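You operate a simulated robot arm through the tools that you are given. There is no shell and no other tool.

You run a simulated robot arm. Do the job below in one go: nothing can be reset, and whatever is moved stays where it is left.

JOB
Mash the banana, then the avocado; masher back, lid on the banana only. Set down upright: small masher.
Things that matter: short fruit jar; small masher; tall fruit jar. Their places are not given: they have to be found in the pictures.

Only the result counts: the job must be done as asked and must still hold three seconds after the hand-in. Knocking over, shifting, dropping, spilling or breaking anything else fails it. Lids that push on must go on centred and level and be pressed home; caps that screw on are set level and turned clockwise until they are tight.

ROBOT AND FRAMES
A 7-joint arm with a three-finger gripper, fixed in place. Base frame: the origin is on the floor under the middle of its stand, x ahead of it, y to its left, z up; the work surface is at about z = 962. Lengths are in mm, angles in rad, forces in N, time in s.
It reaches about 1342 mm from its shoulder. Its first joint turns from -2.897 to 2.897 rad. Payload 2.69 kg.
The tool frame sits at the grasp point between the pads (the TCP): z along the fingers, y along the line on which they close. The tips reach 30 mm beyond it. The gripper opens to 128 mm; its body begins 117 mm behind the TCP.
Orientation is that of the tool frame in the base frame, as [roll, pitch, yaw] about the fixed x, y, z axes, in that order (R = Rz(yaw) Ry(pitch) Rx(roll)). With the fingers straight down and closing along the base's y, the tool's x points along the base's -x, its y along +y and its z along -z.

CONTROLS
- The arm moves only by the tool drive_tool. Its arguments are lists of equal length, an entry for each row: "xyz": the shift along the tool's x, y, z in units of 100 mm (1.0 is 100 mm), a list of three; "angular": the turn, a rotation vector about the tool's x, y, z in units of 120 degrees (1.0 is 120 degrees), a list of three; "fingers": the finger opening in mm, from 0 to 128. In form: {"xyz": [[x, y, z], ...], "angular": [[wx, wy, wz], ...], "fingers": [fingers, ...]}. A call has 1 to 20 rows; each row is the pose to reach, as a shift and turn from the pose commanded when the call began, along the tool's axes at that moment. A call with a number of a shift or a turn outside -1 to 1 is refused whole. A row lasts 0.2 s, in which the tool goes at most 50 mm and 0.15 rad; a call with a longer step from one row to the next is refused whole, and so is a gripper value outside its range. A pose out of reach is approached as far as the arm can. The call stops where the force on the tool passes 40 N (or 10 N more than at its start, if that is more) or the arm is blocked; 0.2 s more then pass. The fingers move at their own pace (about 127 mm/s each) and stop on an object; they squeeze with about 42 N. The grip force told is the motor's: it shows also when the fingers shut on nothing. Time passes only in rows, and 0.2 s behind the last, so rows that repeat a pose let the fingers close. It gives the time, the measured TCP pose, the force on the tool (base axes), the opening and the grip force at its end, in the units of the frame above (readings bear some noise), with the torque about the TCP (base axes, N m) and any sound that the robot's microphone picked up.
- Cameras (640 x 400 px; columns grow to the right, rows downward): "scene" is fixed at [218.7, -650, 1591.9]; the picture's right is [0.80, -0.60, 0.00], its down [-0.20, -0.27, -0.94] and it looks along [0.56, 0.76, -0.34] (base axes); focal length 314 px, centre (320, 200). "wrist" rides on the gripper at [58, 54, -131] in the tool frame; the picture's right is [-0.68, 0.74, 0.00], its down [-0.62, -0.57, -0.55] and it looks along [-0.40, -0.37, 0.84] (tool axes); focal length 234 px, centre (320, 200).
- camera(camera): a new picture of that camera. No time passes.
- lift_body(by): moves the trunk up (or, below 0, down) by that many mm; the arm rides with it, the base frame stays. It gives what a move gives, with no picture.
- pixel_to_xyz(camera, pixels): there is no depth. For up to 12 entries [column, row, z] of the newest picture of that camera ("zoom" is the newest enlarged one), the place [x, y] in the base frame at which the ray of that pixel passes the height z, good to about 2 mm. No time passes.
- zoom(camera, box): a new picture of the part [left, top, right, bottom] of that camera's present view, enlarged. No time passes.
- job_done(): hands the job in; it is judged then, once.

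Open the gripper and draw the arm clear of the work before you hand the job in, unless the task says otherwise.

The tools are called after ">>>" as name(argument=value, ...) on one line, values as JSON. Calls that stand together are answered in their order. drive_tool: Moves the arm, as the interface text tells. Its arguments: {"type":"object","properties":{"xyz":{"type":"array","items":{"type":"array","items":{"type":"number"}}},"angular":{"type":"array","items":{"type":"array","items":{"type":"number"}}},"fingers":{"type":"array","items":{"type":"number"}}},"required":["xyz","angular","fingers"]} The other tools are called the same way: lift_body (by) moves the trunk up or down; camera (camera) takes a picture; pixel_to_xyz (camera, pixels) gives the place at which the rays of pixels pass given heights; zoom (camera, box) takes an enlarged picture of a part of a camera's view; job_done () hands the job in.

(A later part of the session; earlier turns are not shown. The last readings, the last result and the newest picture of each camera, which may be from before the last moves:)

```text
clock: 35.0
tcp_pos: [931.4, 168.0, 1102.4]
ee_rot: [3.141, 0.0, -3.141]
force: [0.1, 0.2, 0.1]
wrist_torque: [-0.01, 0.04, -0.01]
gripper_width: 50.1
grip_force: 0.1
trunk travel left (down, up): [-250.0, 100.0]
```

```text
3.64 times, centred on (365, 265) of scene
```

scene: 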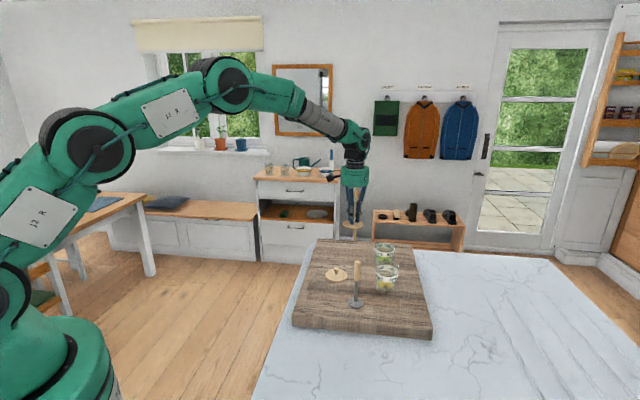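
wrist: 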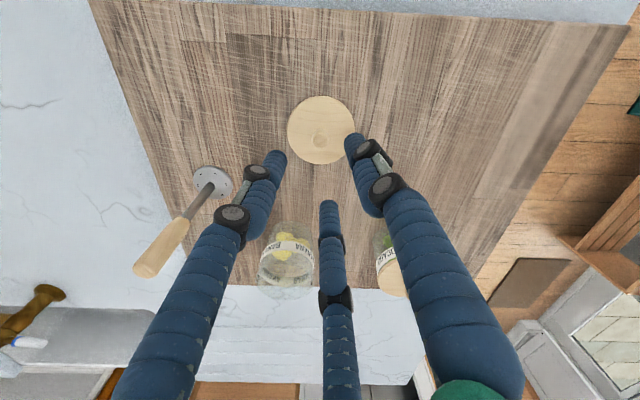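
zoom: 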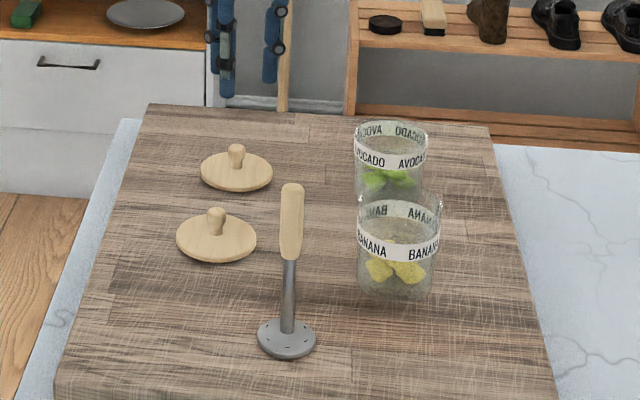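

Both lids lie on the board. Now I rise and travel toward the masher at about (789,-66.5), staying above its top at z≈1111.

>>> drive_tool(xyz=[[0, 0, -0.4], [0, 0, -0.8], [0.22, -0.36, -0.8], [0.44, -0.72, -0.8], [0.5, -0.82, -0.8]], angular=[[0, 0, 0], [0, 0, 0], [0, 0, 0], [0, 0, 0], [0, 0, 0]], fingers=[50, 50, 50, 50, 50])

>>> drive_tool(xyz=[[0.25, -0.4, 0], [0.47, -0.76, 0.0], [0.47, -0.76, 0], [0.47, -0.76, 0]], angular=[[0, 0, 0], [0, 0, 0], [0, 0, 0], [0, 0, 0]], fingers=[50, 50, 50, 50])

>>> drive_tool(xyz=[[0.22, -0.38, 0], [0.455, -0.76, 0.0], [0.455, -0.76, 0.1], [0.455, -0.76, 0.1]], angular=[[0, 0, 0], [0, 0, 0], [0, 0, 0], [0, 0, 0]], fingers=[50, 50, 50, 50])

>>> camera(camera="wrist")

>>> zoom(camera="scene", box=[290, 200, 440, 320])

```text
clock: 36.2
tcp_pos: [880.8, 84.3, 1183.0]
ee_rot: [-3.141, -0.001, -3.14]
force: [0.3, -0.4, -0.1]
wrist_torque: [0.05, 0.0, -0.02]
gripper_width: 50.2
grip_force: 0.0
trunk travel left (down, up): [-250.0, 100.0]
```

```text
clock: 37.2
tcp_pos: [833.6, 9.7, 1182.6]
ee_rot: [3.141, 0.002, 3.141]
force: [0.4, 0.6, -0.3]
wrist_torque: [-0.02, -0.01, 0.0]
gripper_width: 50.4
grip_force: 0.1
trunk travel left (down, up): [-250.0, 100.0]
```

```text
clock: 38.2
tcp_pos: [790.3, -67.4, 1173.7]
ee_rot: [3.14, -0.001, 3.141]
force: [-0.2, 0.2, 0.1]
wrist_torque: [-0.04, 0.02, 0.0]
gripper_width: 49.9
grip_force: 0.1
trunk travel left (down, up): [-250.0, 100.0]
```

```text
taken
```

wrist: 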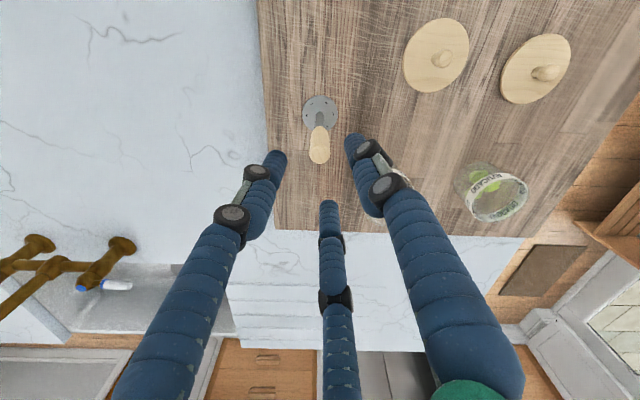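

```text
3.33 times, centred on (365, 260) of scene
```

zoom: 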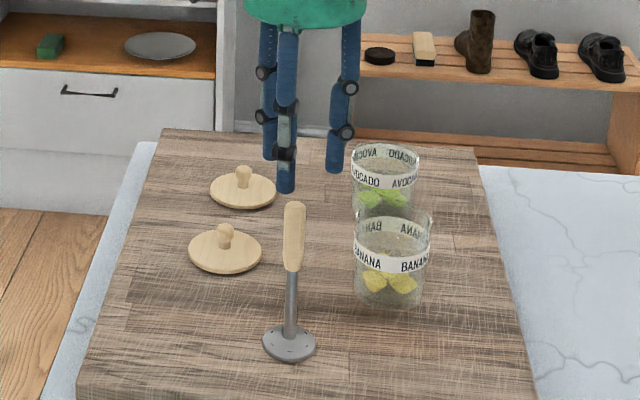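

The masher appears between the fingers at (319,145) in the wrist view. I enlarge it to refine its axis.

>>> zoom(camera="wrist", box=[270, 80, 370, 180])

```text
4.00 times, centred on (320, 130) of wrist
```

zoom: 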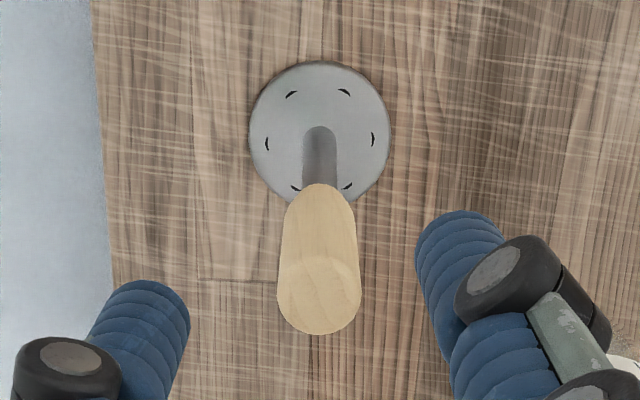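

Disc centre ≈(319.5,134), handle top centre ≈(319,296). I project them.

>>> pixel_to_xyz(camera="zoom", pixels=[[319.5, 134, 965], [319.5, 134, 969], [319, 296, 1108], [319, 296, 1112], [249, 135, 967], [390, 135, 967], [319, 61, 967]])

```text
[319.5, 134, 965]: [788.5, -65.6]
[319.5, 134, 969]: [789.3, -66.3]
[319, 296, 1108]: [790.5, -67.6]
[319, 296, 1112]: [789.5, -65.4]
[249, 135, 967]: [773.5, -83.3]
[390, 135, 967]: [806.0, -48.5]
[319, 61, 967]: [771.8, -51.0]
```

The masher axis is (789.3,-66.2), right under the tool. I descend 90 mm around the handle, still open at 50.

>>> drive_tool(xyz=[[0, 0, 0.3], [0, 0, 0.6], [0, 0, 0.8], [0, 0, 0.9], [0, 0, 0.9]], angular=[[0, 0, 0], [0, 0, 0], [0, 0, 0], [0, 0, 0], [0, 0, 0]], fingers=[50, 50, 50, 50, 50])

>>> zoom(camera="scene", box=[310, 220, 410, 320])

>>> zoom(camera="wrist", box=[240, 80, 400, 220])

```text
clock: 39.4
tcp_pos: [787.9, -67.8, 1083.4]
ee_rot: [3.142, 0.0, -3.141]
force: [0.1, 0.2, 0.2]
wrist_torque: [0.0, 0.0, -0.04]
gripper_width: 50.2
grip_force: 0.0
trunk travel left (down, up): [-250.0, 100.0]
```

```text
4.00 times, centred on (360, 270) of scene
```

zoom: 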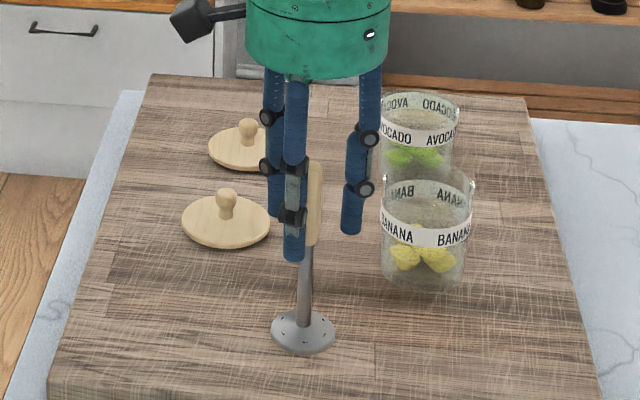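

```text
2.86 times, centred on (320, 150) of wrist
```

zoom: 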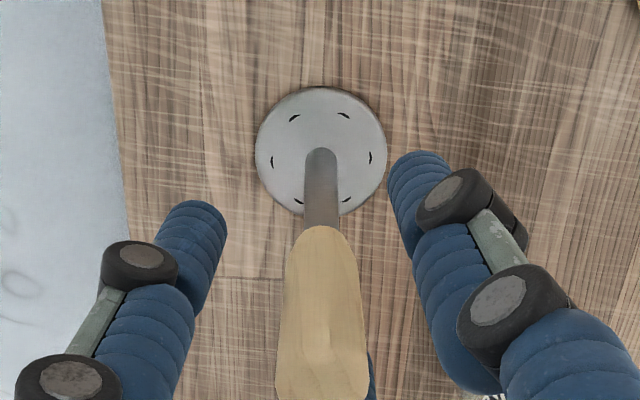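

The handle is centred between the fingers. I close to 0 and let the grip build.

>>> drive_tool(xyz=[[0, 0, 0], [0, 0, 0], [0, 0, 0], [0, 0, 0], [0, 0, 0], [0, 0, 0]], angular=[[0, 0, 0], [0, 0, 0], [0, 0, 0], [0, 0, 0], [0, 0, 0], [0, 0, 0]], fingers=[40, 25, 10, 0, 0, 0])

>>> zoom(camera="scene", box=[310, 220, 410, 320])

>>> zoom(camera="wrist", box=[240, 80, 400, 220])

```text
clock: 40.8
tcp_pos: [788.4, -67.6, 1083.1]
ee_rot: [3.14, -0.002, -3.141]
force: [0.2, -0.9, 0.0]
wrist_torque: [-0.03, 0.05, 0.02]
gripper_width: 17.0
grip_force: 42.1
trunk travel left (down, up): [-250.0, 100.0]
```

```text
4.00 times, centred on (360, 270) of scene
```

zoom: 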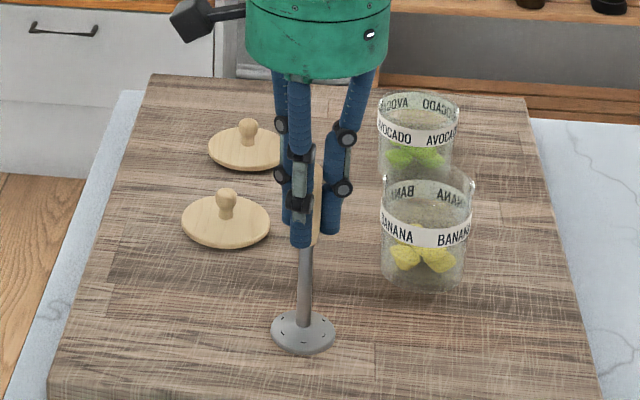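

```text
2.86 times, centred on (320, 150) of wrist
```

zoom: 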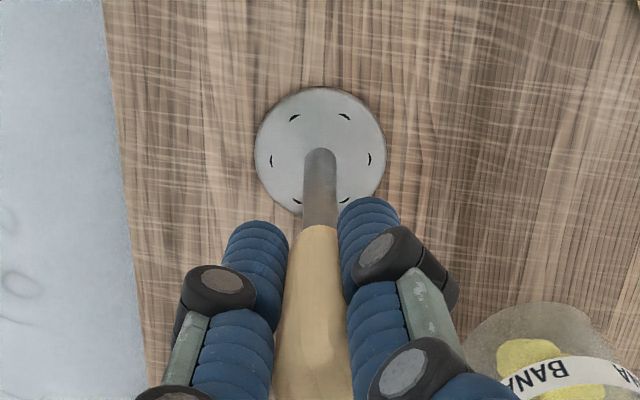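

The masher is held firmly (42 N at 17 mm). I lift it 100 mm straight up and look.

>>> drive_tool(xyz=[[0, 0, -0.1], [0, 0, -0.4], [0, 0, -0.8], [0, 0, -1.0], [0, 0, -1.0]], angular=[[0, 0, 0], [0, 0, 0], [0, 0, 0], [0, 0, 0], [0, 0, 0]], fingers=[0, 0, 0, 0, 0])

>>> camera(camera="scene")

>>> zoom(camera="wrist", box=[240, 80, 400, 220])

```text
clock: 42.0
tcp_pos: [787.8, -65.8, 1182.9]
ee_rot: [-3.141, -0.002, -3.141]
force: [-0.1, 0.6, -1.6]
wrist_torque: [0.02, 0.02, -0.02]
gripper_width: 17.2
grip_force: 42.1
trunk travel left (down, up): [-250.0, 100.0]
```

```text
taken
```

scene: 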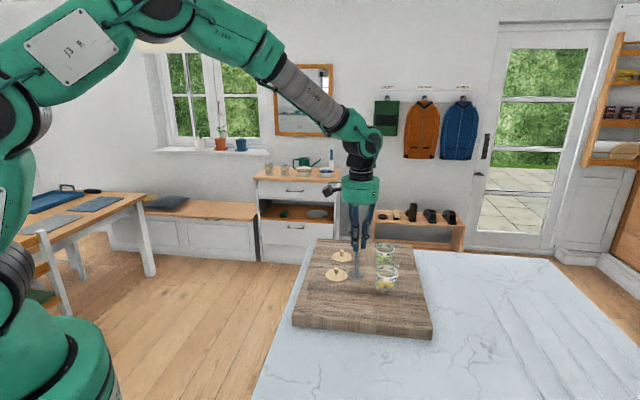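

```text
2.86 times, centred on (320, 150) of wrist
```

zoom: 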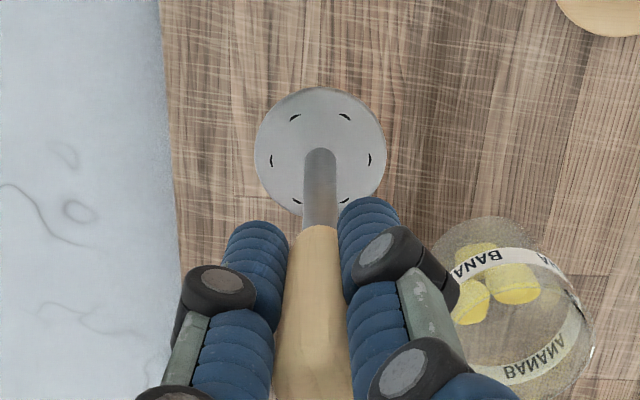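

The masher hangs straight, its disc bottom near z≈1062. I carry it over the banana jar at (926.5,-62.5) with 10 mm more height.

>>> drive_tool(xyz=[[0, 0, -0.1], [-0.4, 0.01, -0.1], [-0.8, 0.02, -0.1], [-1.0, 0.03, -0.1], [-1.0, 0.03, -0.1]], angular=[[0, 0, 0], [0, 0, 0], [0, 0, 0], [0, 0, 0], [0, 0, 0]], fingers=[0, 0, 0, 0, 0])

>>> drive_tool(xyz=[[-0.2, 0.005, 0], [-0.37, 0.01, 0], [-0.37, 0.01, 0], [-0.37, 0.01, 0]], angular=[[0, 0, 0], [0, 0, 0], [0, 0, 0], [0, 0, 0]], fingers=[0, 0, 0, 0])

>>> zoom(camera="wrist", box=[250, 60, 390, 170])

>>> zoom(camera="scene", box=[340, 210, 430, 300])

```text
clock: 43.2
tcp_pos: [889.1, -65.4, 1192.3]
ee_rot: [-3.141, 0.0, -3.141]
force: [0.1, -0.2, -2.2]
wrist_torque: [0.02, 0.03, 0.0]
gripper_width: 16.9
grip_force: 42.3
trunk travel left (down, up): [-250.0, 100.0]
```

```text
clock: 44.2
tcp_pos: [927.3, -63.6, 1192.6]
ee_rot: [-3.141, -0.001, -3.141]
force: [-0.5, 1.0, -0.7]
wrist_torque: [0.01, 0.01, 0.0]
gripper_width: 17.2
grip_force: 42.2
trunk travel left (down, up): [-250.0, 100.0]
```

```text
3.64 times, centred on (320, 115) of wrist
```

zoom: 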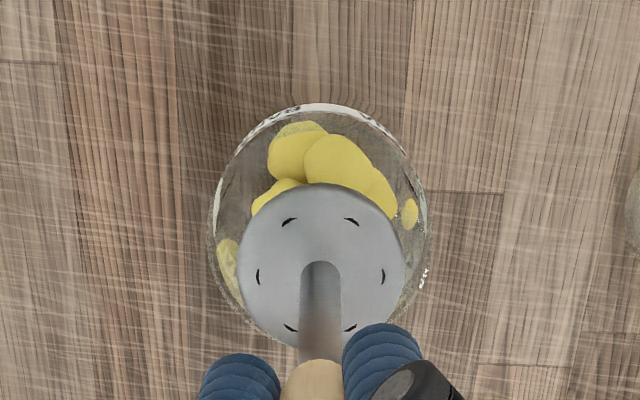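

```text
4.44 times, centred on (385, 255) of scene
```

zoom: 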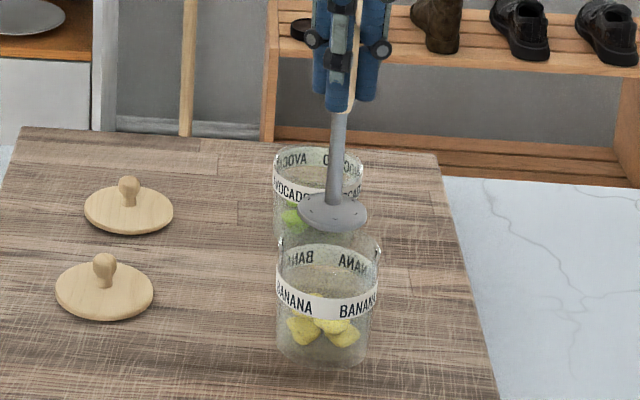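

I check disc and rim: disc spans 237–405, centre ≈(321,267); rim spans 208–428, centre column ≈318.

>>> pixel_to_xyz(camera="zoom", pixels=[[296, 212, 1076], [332, 190, 1030]])

>>> zoom(camera="wrist", box=[270, 70, 370, 160])

```text
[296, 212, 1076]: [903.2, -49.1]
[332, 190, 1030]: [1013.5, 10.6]
```

```text
4.44 times, centred on (320, 115) of wrist
```

zoom: 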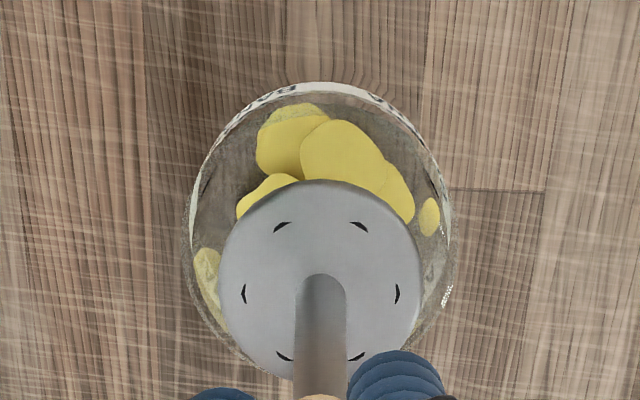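

The newest zoom is now the wrist one: disc centre ≈(318.5,281), rim left/right at (182,235) and (456,235), rim top ≈(319,92).

>>> pixel_to_xyz(camera="zoom", pixels=[[318.5, 281, 1076], [217, 281, 1076], [420, 281, 1076], [318, 179, 1076], [182, 240, 1043], [456, 240, 1043], [319, 96, 1043], [319, 240, 1043]])

```text
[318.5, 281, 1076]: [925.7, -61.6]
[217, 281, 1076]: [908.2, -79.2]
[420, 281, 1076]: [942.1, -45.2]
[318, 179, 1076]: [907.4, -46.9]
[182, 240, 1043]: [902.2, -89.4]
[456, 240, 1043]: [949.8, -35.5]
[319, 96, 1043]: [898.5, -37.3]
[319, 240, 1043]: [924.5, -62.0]
```

Disc and jar are concentric within 1 mm (10 mm clearance all round). I lower the masher 70 mm into the jar, to just above the fruit.

>>> drive_tool(xyz=[[0, 0, 0.2], [0, 0, 0.4], [0, 0, 0.55], [0, 0, 0.65], [0, 0, 0.65]], angular=[[0, 0, 0], [0, 0, 0], [0, 0, 0], [0, 0, 0], [0, 0, 0]], fingers=[0, 0, 0, 0, 0])

>>> zoom(camera="scene", box=[345, 220, 425, 300])

>>> zoom(camera="wrist", box=[250, 60, 390, 190])

```text
clock: 45.4
tcp_pos: [924.9, -63.6, 1128.0]
ee_rot: [3.141, -0.001, 3.141]
force: [0.2, 0.5, -2.4]
wrist_torque: [-0.01, 0.0, -0.02]
gripper_width: 17.1
grip_force: 42.2
trunk travel left (down, up): [-250.0, 100.0]
```

```text
5.00 times, centred on (385, 260) of scene
```

zoom: 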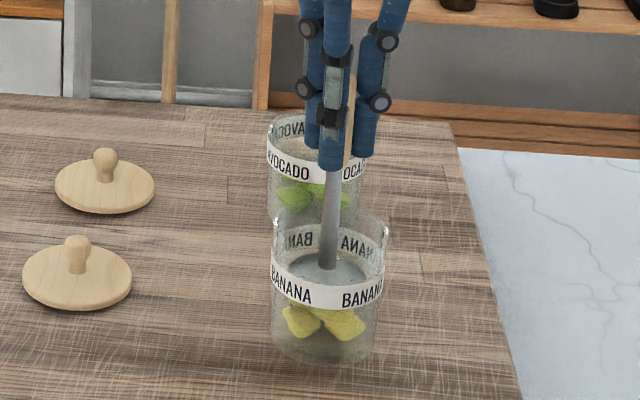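

```text
3.08 times, centred on (320, 125) of wrist
```

zoom: 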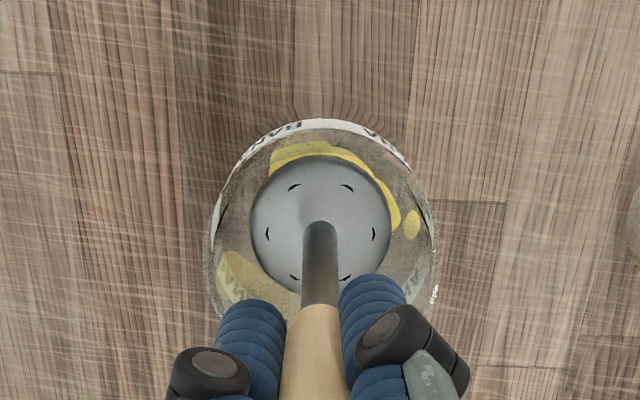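

The disc is inside the jar, just above the fruit. I press down in 4 mm steps and read the force.

>>> drive_tool(xyz=[[0, 0, 0.04], [0, 0, 0.08], [0, 0, 0.12], [0, 0, 0.12]], angular=[[0, 0, 0], [0, 0, 0], [0, 0, 0], [0, 0, 0]], fingers=[0, 0, 0, 0])

>>> drive_tool(xyz=[[0, 0, 0.03], [0, 0, 0.06], [0, 0, 0.09], [0, 0, 0.09]], angular=[[0, 0, 0], [0, 0, 0], [0, 0, 0], [0, 0, 0]], fingers=[0, 0, 0, 0])

>>> zoom(camera="scene", box=[345, 220, 425, 300])

```text
clock: 46.4
tcp_pos: [925.9, -63.5, 1118.2]
ee_rot: [3.141, 0.0, -3.141]
force: [-0.3, -0.5, -0.2]
wrist_torque: [0.0, -0.02, 0.02]
gripper_width: 16.9
grip_force: 42.4
trunk travel left (down, up): [-250.0, 100.0]
```

```text
clock: 47.4
tcp_pos: [925.6, -63.5, 1112.6]
ee_rot: [3.141, 0.006, -3.142]
force: [0.0, -0.3, 35.4]
wrist_torque: [0.06, 0.12, 0.05]
gripper_width: 17.1
grip_force: 41.7
trunk travel left (down, up): [-250.0, 100.0]
```

```text
5.00 times, centred on (385, 260) of scene
```

zoom: 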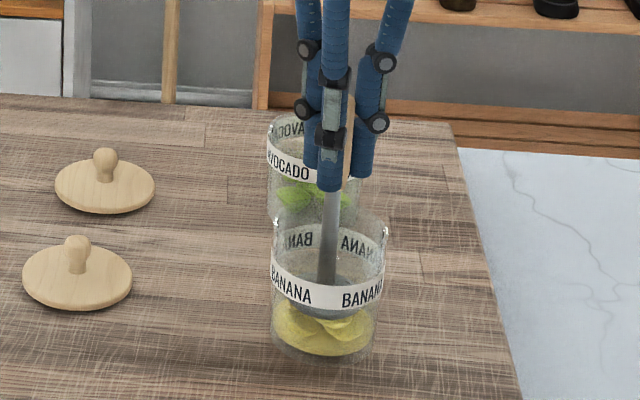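

At z≈1112.6 the push reaches 35 N and the banana is already spreading in the jar at (325,330). I raise the masher a little, press again, and compare the depth.

>>> drive_tool(xyz=[[0, 0, -0.1], [0, 0, -0.2], [0, 0, -0.2]], angular=[[0, 0, 0], [0, 0, 0], [0, 0, 0]], fingers=[0, 0, 0])

>>> zoom(camera="scene", box=[345, 220, 425, 300])

>>> zoom(camera="wrist", box=[250, 60, 390, 190])

```text
clock: 48.2
tcp_pos: [926.1, -62.0, 1126.7]
ee_rot: [-3.141, -0.002, -3.141]
force: [0.2, -0.7, -0.7]
wrist_torque: [0.0, 0.04, -0.02]
gripper_width: 17.1
grip_force: 41.7
trunk travel left (down, up): [-250.0, 100.0]
```

```text
5.00 times, centred on (385, 260) of scene
```

zoom: 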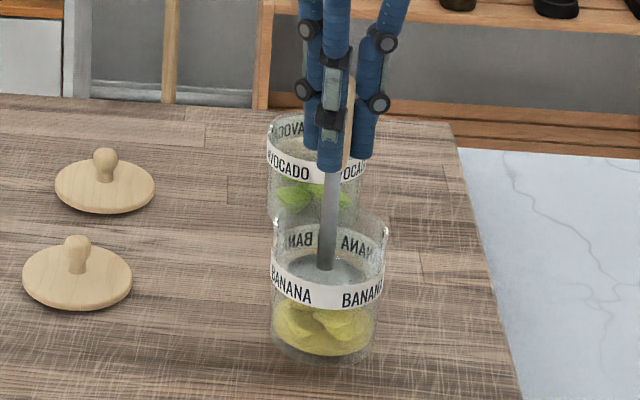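

```text
3.08 times, centred on (320, 125) of wrist
```

zoom: 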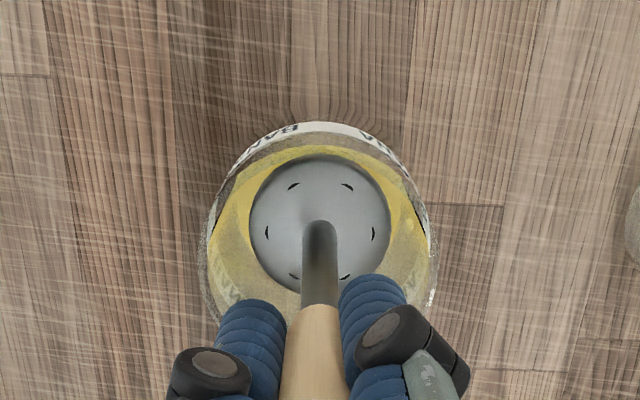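

The banana now shows a mash layer with lumps left on top, so it responds to each press. I press again to roughly the same force.

>>> drive_tool(xyz=[[0, 0, 0.05], [0, 0, 0.1], [0, 0, 0.14], [0, 0, 0.17], [0, 0, 0.2], [0, 0, 0.2]], angular=[[0, 0, 0], [0, 0, 0], [0, 0, 0], [0, 0, 0], [0, 0, 0], [0, 0, 0]], fingers=[0, 0, 0, 0, 0, 0])

>>> zoom(camera="scene", box=[345, 220, 425, 300])

```text
clock: 49.6
tcp_pos: [926.0, -62.9, 1108.6]
ee_rot: [3.14, 0.003, -3.141]
force: [-2.1, -0.2, 7.2]
wrist_torque: [-0.08, 0.22, 0.03]
gripper_width: 17.4
grip_force: 42.2
trunk travel left (down, up): [-250.0, 100.0]
```

```text
5.00 times, centred on (385, 260) of scene
```

zoom: 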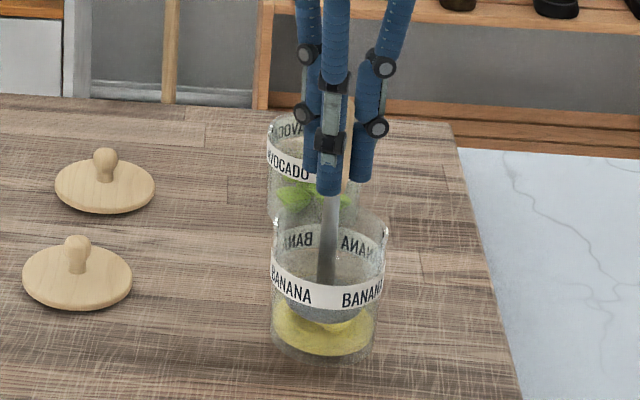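

The masher goes deeper now (7 N at z≈1108.6). I push on in 2 mm steps.

>>> drive_tool(xyz=[[0, 0, 0.02], [0, 0, 0.04], [0, 0, 0.06], [0, 0, 0.06]], angular=[[0, 0, 0], [0, 0, 0], [0, 0, 0], [0, 0, 0]], fingers=[0, 0, 0, 0])

>>> drive_tool(xyz=[[0, 0, -0.1], [0, 0, -0.22], [0, 0, -0.22]], angular=[[0, 0, 0], [0, 0, 0], [0, 0, 0]], fingers=[0, 0, 0])

>>> zoom(camera="scene", box=[345, 220, 425, 300])

>>> zoom(camera="wrist", box=[250, 60, 390, 190])

```text
clock: 50.6
tcp_pos: [929.1, -63.2, 1108.3]
ee_rot: [-3.141, 0.011, 3.141]
force: [2.6, 0.1, 9.7]
wrist_torque: [0.05, -0.34, 0.01]
gripper_width: 17.1
grip_force: 41.9
trunk travel left (down, up): [-250.0, 100.0]
stopped in row 4: the force on the tool passed its limit at 40 N (the readings are from after the stop); the commanded pose is now the measured one
```

```text
clock: 51.4
tcp_pos: [927.0, -64.1, 1128.3]
ee_rot: [3.142, 0.005, -3.14]
force: [0.4, 0.5, -1.0]
wrist_torque: [-0.03, -0.02, 0.01]
gripper_width: 17.1
grip_force: 42.0
trunk travel left (down, up): [-250.0, 100.0]
```

```text
5.00 times, centred on (385, 260) of scene
```

zoom: 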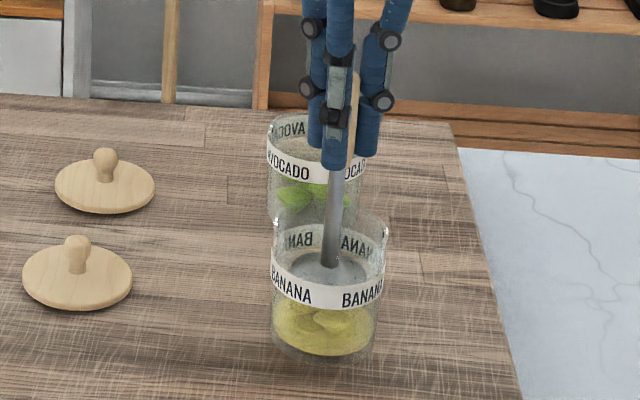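

```text
3.08 times, centred on (320, 125) of wrist
```

zoom: 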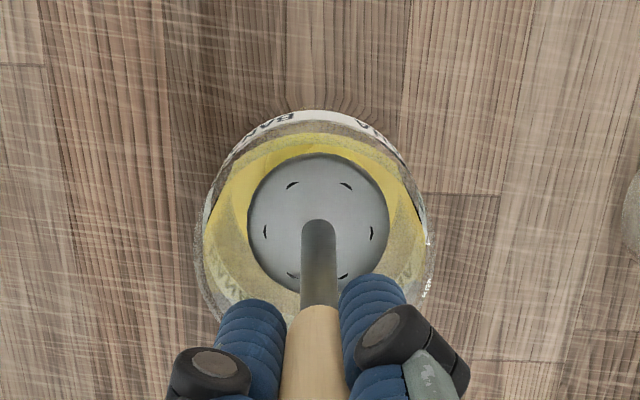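

The lumps shrink with each press; that stop reset the commanded pose with a slight tilt (pitch ≈0.006). I undo the tilt, recentre by about 1.5 mm in x, and look at the reading before pressing again.

>>> drive_tool(xyz=[[0.015, 0.01, 0], [0.015, 0.01, 0]], angular=[[0, 0.003, 0], [0, 0.003, 0]], fingers=[0, 0])

>>> zoom(camera="wrist", box=[270, 70, 370, 160])

```text
clock: 52.0
tcp_pos: [928.0, -62.1, 1127.5]
ee_rot: [-3.141, -0.001, 3.141]
force: [-1.0, -0.4, -1.1]
wrist_torque: [0.0, 0.0, -0.04]
gripper_width: 17.2
grip_force: 42.4
trunk travel left (down, up): [-250.0, 100.0]
```

```text
4.44 times, centred on (320, 115) of wrist
```

zoom: 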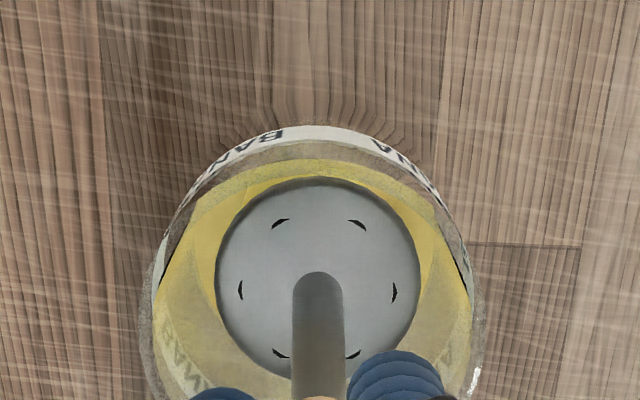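

The disc is level and centred. I press again, going down 20 mm and then in 1.5 mm steps.

>>> drive_tool(xyz=[[0, 0, 0.06], [0, 0, 0.12], [0, 0, 0.17], [0, 0, 0.2], [0, 0, 0.215], [0, 0, 0.23], [0, 0, 0.23]], angular=[[0, 0, 0], [0, 0, 0], [0, 0, 0], [0, 0, 0], [0, 0, 0], [0, 0, 0], [0, 0, 0]], fingers=[0, 0, 0, 0, 0, 0, 0])

```text
clock: 53.6
tcp_pos: [927.5, -61.4, 1105.0]
ee_rot: [3.141, 0.001, -3.14]
force: [-0.6, 0.3, 2.4]
wrist_torque: [0.03, 0.12, -0.01]
gripper_width: 17.2
grip_force: 41.7
trunk travel left (down, up): [-250.0, 100.0]
```

It sinks further now, to z≈1105 with only light force. I continue in small steps.

>>> drive_tool(xyz=[[0, 0, 0.015], [0, 0, 0.03], [0, 0, 0.045], [0, 0, 0.045]], angular=[[0, 0, 0], [0, 0, 0], [0, 0, 0], [0, 0, 0]], fingers=[0, 0, 0, 0])

>>> zoom(camera="scene", box=[345, 220, 425, 300])

```text
clock: 54.6
tcp_pos: [927.4, -61.6, 1104.6]
ee_rot: [-3.14, 0.004, -3.141]
force: [-0.5, 0.8, 28.9]
wrist_torque: [0.07, -0.16, 0.04]
gripper_width: 17.3
grip_force: 42.4
trunk travel left (down, up): [-250.0, 100.0]
```

```text
5.00 times, centred on (385, 260) of scene
```

zoom: 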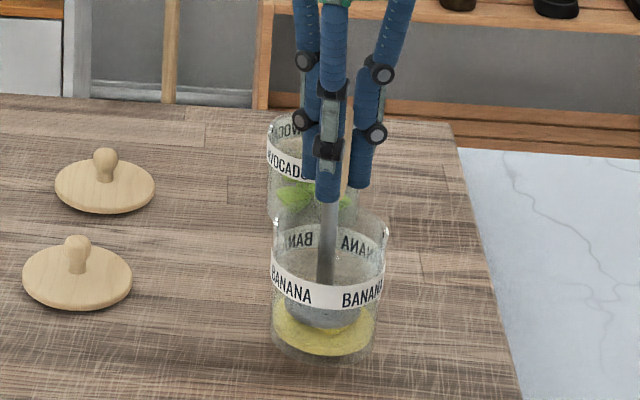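

29 N at z≈1104.6: each stroke settles about 3.5 mm deeper. I lift and make another stroke.

>>> drive_tool(xyz=[[0, 0, 0.008], [0, 0, 0.008], [0, 0, -0.1], [0, 0, -0.2], [0, 0, -0.25], [0, 0, -0.25]], angular=[[0, 0, 0], [0, 0, 0], [0, 0, 0], [0, 0, 0], [0, 0, 0], [0, 0, 0]], fingers=[0, 0, 0, 0, 0, 0])

>>> zoom(camera="scene", box=[345, 220, 425, 300])

>>> zoom(camera="wrist", box=[250, 60, 390, 190])

```text
clock: 56.0
tcp_pos: [927.6, -61.0, 1124.5]
ee_rot: [-3.141, -0.002, -3.139]
force: [0.2, 0.7, -1.4]
wrist_torque: [0.01, 0.01, 0.03]
gripper_width: 17.6
grip_force: 41.8
trunk travel left (down, up): [-250.0, 100.0]
```

```text
5.00 times, centred on (385, 260) of scene
```

zoom: 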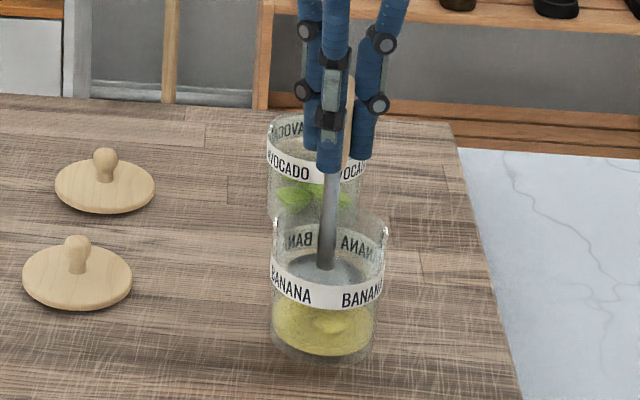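

```text
3.08 times, centred on (320, 125) of wrist
```

zoom: 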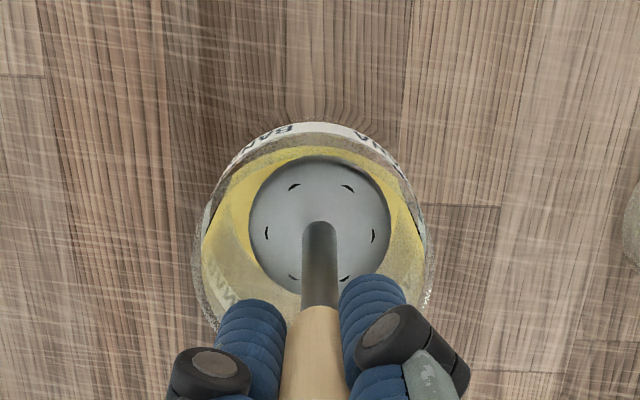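

A few lumps remain at (330,322). I press again, going down to about z≈1102.

>>> drive_tool(xyz=[[0, 0, 0.06], [0, 0, 0.12], [0, 0, 0.17], [0, 0, 0.2], [0, 0, 0.22], [0, 0, 0.235], [0, 0, 0.235]], angular=[[0, 0, 0], [0, 0, 0], [0, 0, 0], [0, 0, 0], [0, 0, 0], [0, 0, 0], [0, 0, 0]], fingers=[0, 0, 0, 0, 0, 0, 0])

>>> drive_tool(xyz=[[0, 0, 0.015], [0, 0, 0.03], [0, 0, 0.04], [0, 0, 0.04]], angular=[[0, 0, 0], [0, 0, 0], [0, 0, 0], [0, 0, 0]], fingers=[0, 0, 0, 0])

```text
clock: 57.6
tcp_pos: [926.7, -61.3, 1103.1]
ee_rot: [3.141, -0.001, 3.141]
force: [0.6, 0.6, -0.4]
wrist_torque: [0.05, 0.02, 0.02]
gripper_width: 17.2
grip_force: 41.4
trunk travel left (down, up): [-250.0, 100.0]
```

```text
clock: 58.6
tcp_pos: [926.7, -61.8, 1099.7]
ee_rot: [3.14, 0.0, 3.141]
force: [-3.2, 1.1, 16.1]
wrist_torque: [0.06, 0.47, 0.04]
gripper_width: 17.2
grip_force: 42.2
trunk travel left (down, up): [-250.0, 100.0]
```

Deeper again: 16 N at z≈1099.7. I add 3 mm and then lift to look.

>>> drive_tool(xyz=[[0, 0, 0.012], [0, 0, 0.024], [0, 0, 0.03], [0, 0, 0.03]], angular=[[0, 0, 0], [0, 0, 0], [0, 0, 0], [0, 0, 0]], fingers=[0, 0, 0, 0])

>>> zoom(camera="scene", box=[345, 220, 425, 300])

```text
clock: 59.6
tcp_pos: [926.9, -61.7, 1100.0]
ee_rot: [-3.139, 0.005, 3.142]
force: [1.3, -0.7, 37.9]
wrist_torque: [-0.07, -0.18, 0.01]
gripper_width: 17.2
grip_force: 42.2
trunk travel left (down, up): [-250.0, 100.0]
```

```text
5.00 times, centred on (385, 260) of scene
```

zoom: 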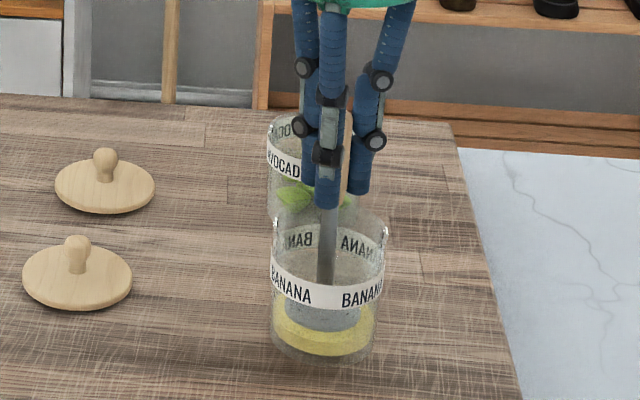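

38 N at z≈1100, disc bottom near 979. I lift 25 mm to see what is left of the lumps.

>>> drive_tool(xyz=[[0, 0, -0.08], [0, 0, -0.18], [0, 0, -0.28], [0, 0, -0.3], [0, 0, -0.3]], angular=[[0, 0, 0], [0, 0, 0], [0, 0, 0], [0, 0, 0], [0, 0, 0]], fingers=[0, 0, 0, 0, 0])

>>> zoom(camera="scene", box=[360, 240, 410, 300])

>>> zoom(camera="wrist", box=[250, 60, 390, 190])

```text
clock: 60.8
tcp_pos: [925.7, -61.2, 1126.0]
ee_rot: [-3.141, -0.001, -3.141]
force: [-1.1, -0.7, -1.2]
wrist_torque: [-0.01, -0.01, 0.01]
gripper_width: 17.3
grip_force: 42.0
trunk travel left (down, up): [-250.0, 100.0]
```

```text
6.67 times, centred on (385, 270) of scene
```

zoom: 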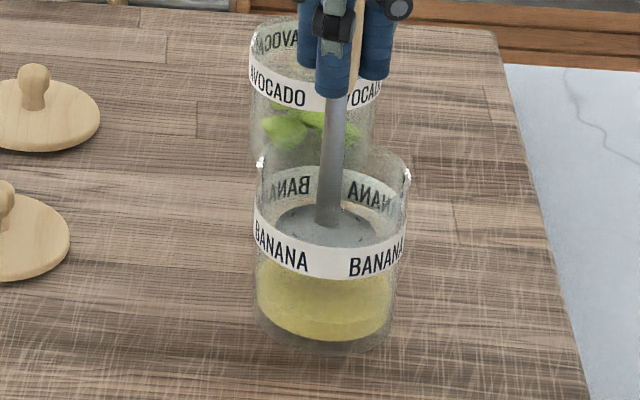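

```text
3.08 times, centred on (320, 125) of wrist
```

zoom: 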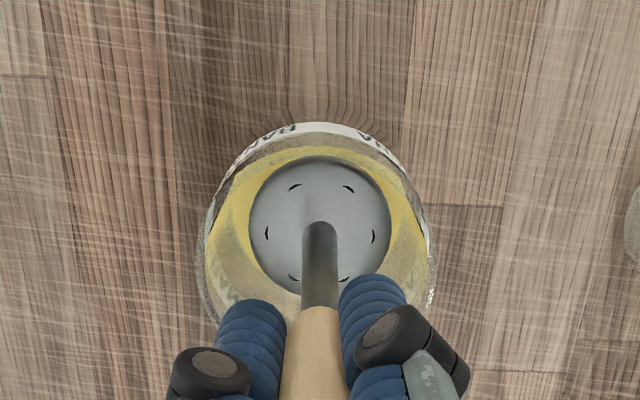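

The banana looks smooth now, with no lumps visible. I make one more stroke to see whether it still sinks.

>>> drive_tool(xyz=[[0, 0, 0.06], [0, 0, 0.12], [0, 0, 0.18], [0, 0, 0.22], [0, 0, 0.25], [0, 0, 0.265], [0, 0, 0.265]], angular=[[0, 0, 0], [0, 0, 0], [0, 0, 0], [0, 0, 0], [0, 0, 0], [0, 0, 0], [0, 0, 0]], fingers=[0, 0, 0, 0, 0, 0, 0])

>>> drive_tool(xyz=[[0, 0, 0.015], [0, 0, 0.03], [0, 0, 0.04], [0, 0, 0.04]], angular=[[0, 0, 0], [0, 0, 0], [0, 0, 0], [0, 0, 0]], fingers=[0, 0, 0, 0])

```text
clock: 62.4
tcp_pos: [927.7, -61.2, 1100.2]
ee_rot: [-3.141, 0.002, -3.141]
force: [-1.5, 0.4, 8.5]
wrist_torque: [0.13, 0.23, 0.05]
gripper_width: 17.2
grip_force: 42.2
trunk travel left (down, up): [-250.0, 100.0]
```

```text
clock: 63.4
tcp_pos: [925.9, -62.3, 1100.7]
ee_rot: [-3.139, 0.007, -3.141]
force: [-1.3, -0.1, 39.6]
wrist_torque: [-0.07, 0.26, -0.03]
gripper_width: 17.1
grip_force: 42.2
trunk travel left (down, up): [-250.0, 100.0]
```

It now stops at the same depth (z≈1100 at 40 N), so the banana is fully mashed. I lift the masher straight out.

>>> drive_tool(xyz=[[0, 0, -0.06], [0, 0, -0.2], [0, 0, -0.5], [0, 0, -0.9], [0, 0, -1.0], [0, 0, -1.0]], angular=[[0, 0, 0], [0, 0, 0], [0, 0, 0], [0, 0, 0], [0, 0, 0], [0, 0, 0]], fingers=[0, 0, 0, 0, 0, 0])

>>> camera(camera="wrist")

>>> zoom(camera="scene", box=[345, 210, 425, 300])

```text
clock: 64.8
tcp_pos: [927.3, -61.1, 1191.5]
ee_rot: [-3.141, -0.001, 3.141]
force: [-0.2, -0.4, -2.1]
wrist_torque: [-0.02, 0.0, -0.01]
gripper_width: 17.3
grip_force: 41.9
trunk travel left (down, up): [-250.0, 100.0]
```

```text
taken
```

wrist: 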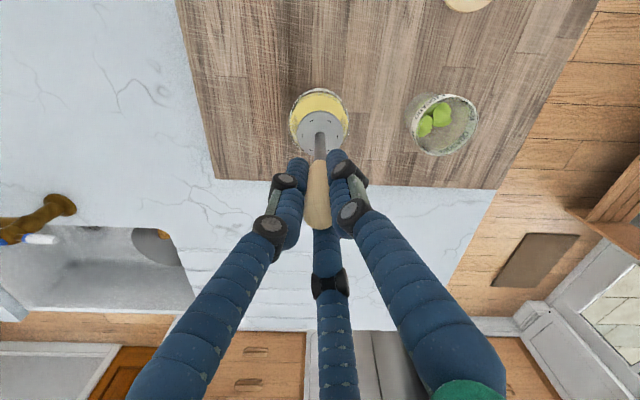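

```text
4.44 times, centred on (385, 255) of scene
```

zoom: 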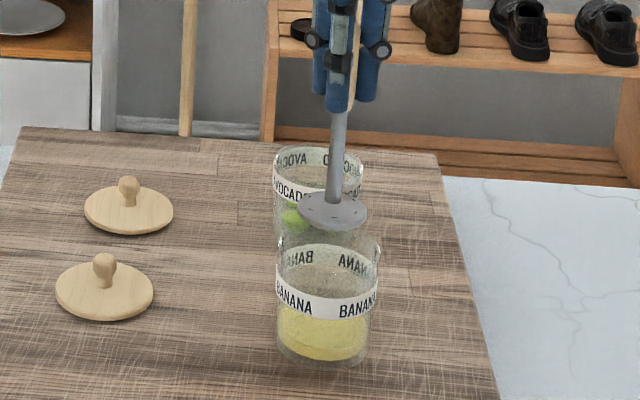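

The banana is a smooth layer. I carry the masher to the avocado jar at (1039.8,51), keeping this height.

>>> drive_tool(xyz=[[-0.3, 0.3, 0], [-0.6, 0.6, 0], [-0.9, 0.9, 0], [-1.0, 1.0, 0], [-1.0, 1.0, 0]], angular=[[0, 0, 0], [0, 0, 0], [0, 0, 0], [0, 0, 0], [0, 0, 0]], fingers=[0, 0, 0, 0, 0])

>>> drive_tool(xyz=[[-0.126, 0.125, 0], [-0.126, 0.125, 0], [-0.126, 0.125, 0]], angular=[[0, 0, 0], [0, 0, 0], [0, 0, 0]], fingers=[0, 0, 0])

>>> zoom(camera="scene", box=[345, 200, 425, 290])

>>> zoom(camera="wrist", box=[270, 70, 370, 160])

```text
clock: 66.0
tcp_pos: [1027.7, 38.2, 1194.4]
ee_rot: [-3.141, 0.0, -3.14]
force: [-0.1, 0.1, -1.2]
wrist_torque: [0.03, -0.04, 0.0]
gripper_width: 17.0
grip_force: 41.8
trunk travel left (down, up): [-250.0, 100.0]
```

```text
clock: 66.8
tcp_pos: [1039.3, 50.4, 1195.2]
ee_rot: [-3.141, 0.0, 3.141]
force: [-1.0, 0.6, -0.4]
wrist_torque: [0.01, -0.03, 0.04]
gripper_width: 17.3
grip_force: 42.8
trunk travel left (down, up): [-250.0, 100.0]
```

```text
4.44 times, centred on (385, 245) of scene
```

zoom: 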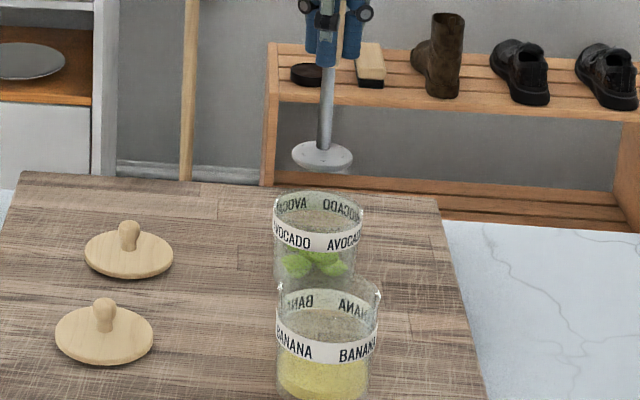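

```text
4.44 times, centred on (320, 115) of wrist
```

zoom: 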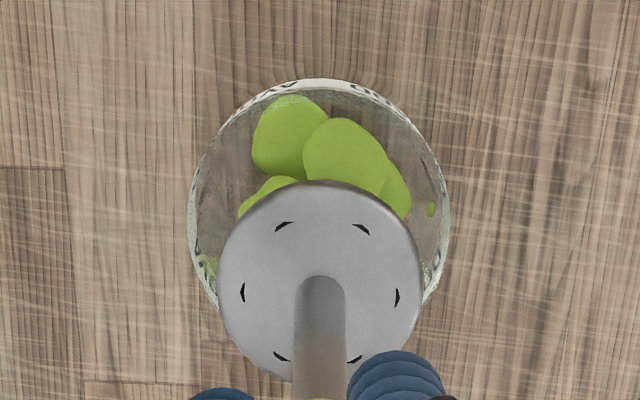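

I check: disc centre ≈(319.5,282), rim left/right (188,215) and (450,215), rim top (319,80).

>>> pixel_to_xyz(camera="zoom", pixels=[[319.5, 282, 1079], [217, 282, 1079], [422, 282, 1079], [188, 215, 1026], [450, 215, 1026], [319, 84, 1026]])

```text
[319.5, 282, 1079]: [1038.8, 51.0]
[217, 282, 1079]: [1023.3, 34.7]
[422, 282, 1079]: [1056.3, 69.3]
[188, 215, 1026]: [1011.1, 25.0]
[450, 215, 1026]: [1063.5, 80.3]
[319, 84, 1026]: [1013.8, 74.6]
```

Disc and rim centres agree at about (1039,51). I lower 68 mm into the avocado jar.

>>> drive_tool(xyz=[[0, 0, 0.3], [0, 0, 0.5], [0, 0, 0.62], [0, 0, 0.7], [0, 0, 0.7]], angular=[[0, 0, 0], [0, 0, 0], [0, 0, 0], [0, 0, 0], [0, 0, 0]], fingers=[0, 0, 0, 0, 0])

>>> zoom(camera="wrist", box=[250, 60, 390, 190])

>>> zoom(camera="scene", box=[345, 210, 425, 290])

```text
clock: 68.0
tcp_pos: [1039.9, 51.3, 1122.4]
ee_rot: [-3.141, 0.002, 3.141]
force: [-0.1, -1.1, -1.4]
wrist_torque: [-0.01, -0.03, -0.01]
gripper_width: 17.2
grip_force: 42.0
trunk travel left (down, up): [-250.0, 100.0]
```

```text
3.08 times, centred on (320, 125) of wrist
```

zoom: 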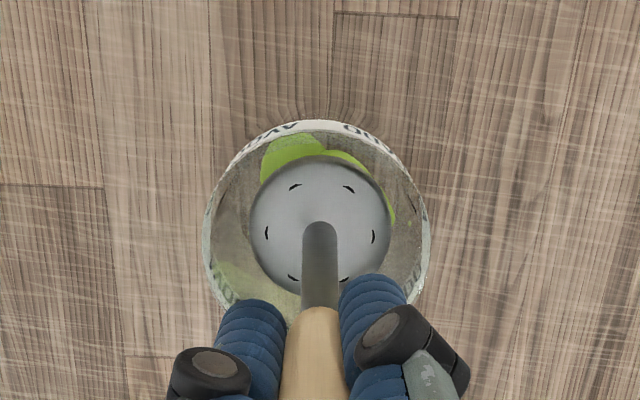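

```text
5.00 times, centred on (385, 250) of scene
```

zoom: 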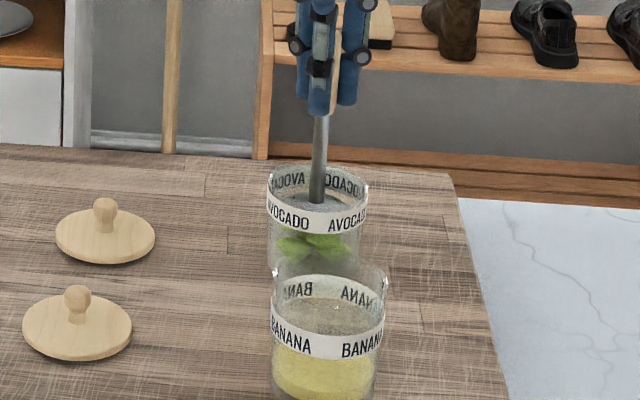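

The disc is centred inside the avocado jar, just above the fruit. I press down in small steps.

>>> drive_tool(xyz=[[0, 0, 0.03], [0, 0, 0.06], [0, 0, 0.08], [0, 0, 0.08]], angular=[[0, 0, 0], [0, 0, 0], [0, 0, 0], [0, 0, 0]], fingers=[0, 0, 0, 0])

>>> drive_tool(xyz=[[0, 0, 0.02], [0, 0, 0.04], [0, 0, 0.05], [0, 0, 0.05]], angular=[[0, 0, 0], [0, 0, 0], [0, 0, 0], [0, 0, 0]], fingers=[0, 0, 0, 0])

```text
clock: 69.0
tcp_pos: [1039.0, 49.5, 1116.7]
ee_rot: [-3.141, 0.001, -3.141]
force: [-0.5, -0.5, -1.7]
wrist_torque: [0.01, -0.01, 0.02]
gripper_width: 17.0
grip_force: 41.9
trunk travel left (down, up): [-250.0, 100.0]
```

```text
clock: 70.0
tcp_pos: [1040.0, 50.6, 1112.1]
ee_rot: [-3.141, 0.001, 3.141]
force: [0.1, -1.4, 3.2]
wrist_torque: [-0.16, -0.02, -0.02]
gripper_width: 17.2
grip_force: 42.1
trunk travel left (down, up): [-250.0, 100.0]
```

First contact at z≈1112 (3 N). I press on 5 mm for the first stroke.

>>> drive_tool(xyz=[[0, 0, 0.015], [0, 0, 0.03], [0, 0, 0.045], [0, 0, 0.045]], angular=[[0, 0, 0], [0, 0, 0], [0, 0, 0], [0, 0, 0]], fingers=[0, 0, 0, 0])

>>> zoom(camera="scene", box=[345, 210, 425, 290])

```text
clock: 71.0
tcp_pos: [1039.8, 51.2, 1111.2]
ee_rot: [-3.141, 0.005, 3.14]
force: [-0.4, -3.1, 29.1]
wrist_torque: [-0.26, 0.23, 0.03]
gripper_width: 17.2
grip_force: 42.3
trunk travel left (down, up): [-250.0, 100.0]
```

```text
5.00 times, centred on (385, 250) of scene
```

zoom: 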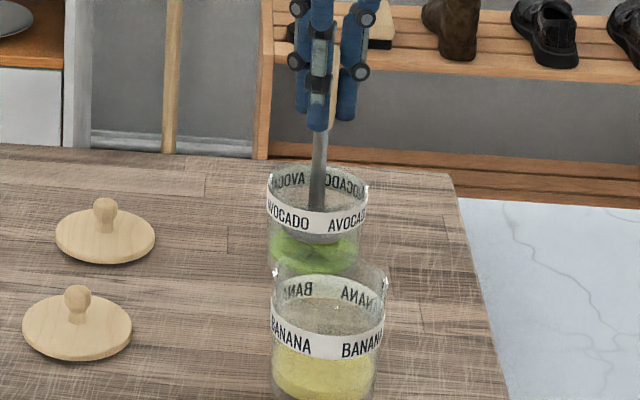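

29 N and the avocado begins to spread. I lift 20 mm and make the second stroke.

>>> drive_tool(xyz=[[0, 0, 0.005], [0, 0, 0.005], [0, 0, -0.08], [0, 0, -0.18], [0, 0, -0.2], [0, 0, -0.2]], angular=[[0, 0, 0], [0, 0, 0], [0, 0, 0], [0, 0, 0], [0, 0, 0], [0, 0, 0]], fingers=[0, 0, 0, 0, 0, 0])

>>> drive_tool(xyz=[[0, 0, 0.06], [0, 0, 0.12], [0, 0, 0.16], [0, 0, 0.18], [0, 0, 0.2], [0, 0, 0.215], [0, 0, 0.215]], angular=[[0, 0, 0], [0, 0, 0], [0, 0, 0], [0, 0, 0], [0, 0, 0], [0, 0, 0], [0, 0, 0]], fingers=[0, 0, 0, 0, 0, 0, 0])

```text
clock: 72.4
tcp_pos: [1040.0, 50.7, 1125.5]
ee_rot: [-3.141, -0.002, -3.141]
force: [-1.4, -0.4, -0.3]
wrist_torque: [0.01, -0.01, 0.02]
gripper_width: 17.4
grip_force: 41.8
trunk travel left (down, up): [-250.0, 100.0]
```

```text
clock: 74.0
tcp_pos: [1040.2, 49.3, 1107.3]
ee_rot: [-3.141, 0.003, -3.14]
force: [3.3, 3.2, 13.2]
wrist_torque: [0.42, -0.13, -0.07]
gripper_width: 17.2
grip_force: 42.1
trunk travel left (down, up): [-250.0, 100.0]
```

The second stroke is at z≈1107 with 13 N. I push 3 mm more, then lift and repeat.

>>> drive_tool(xyz=[[0, 0, 0.015], [0, 0, 0.027], [0, 0, 0.027]], angular=[[0, 0, 0], [0, 0, 0], [0, 0, 0]], fingers=[0, 0, 0])

>>> drive_tool(xyz=[[0, 0, -0.08], [0, 0, -0.18], [0, 0, -0.22], [0, 0, -0.22]], angular=[[0, 0, 0], [0, 0, 0], [0, 0, 0], [0, 0, 0]], fingers=[0, 0, 0, 0])

>>> zoom(camera="scene", box=[345, 210, 425, 290])

```text
clock: 74.8
tcp_pos: [1038.5, 50.6, 1107.4]
ee_rot: [3.141, 0.004, 3.141]
force: [5.0, -1.7, 32.6]
wrist_torque: [-0.04, -0.16, 0.03]
gripper_width: 17.0
grip_force: 41.8
trunk travel left (down, up): [-250.0, 100.0]
```

```text
clock: 75.8
tcp_pos: [1038.7, 51.6, 1125.4]
ee_rot: [3.14, -0.001, 3.141]
force: [0.2, -0.3, -1.2]
wrist_torque: [-0.01, 0.0, -0.02]
gripper_width: 17.2
grip_force: 41.8
trunk travel left (down, up): [-250.0, 100.0]
```

```text
5.00 times, centred on (385, 250) of scene
```

zoom: 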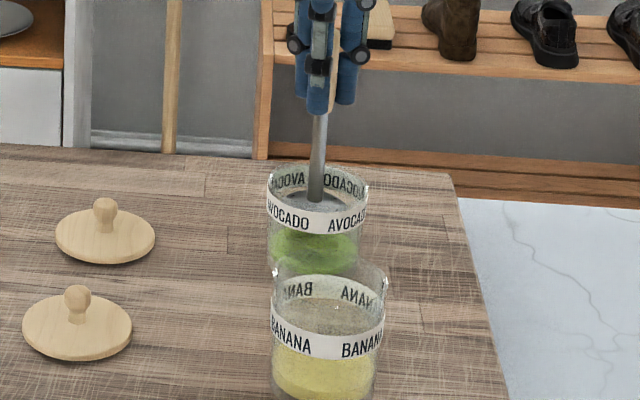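

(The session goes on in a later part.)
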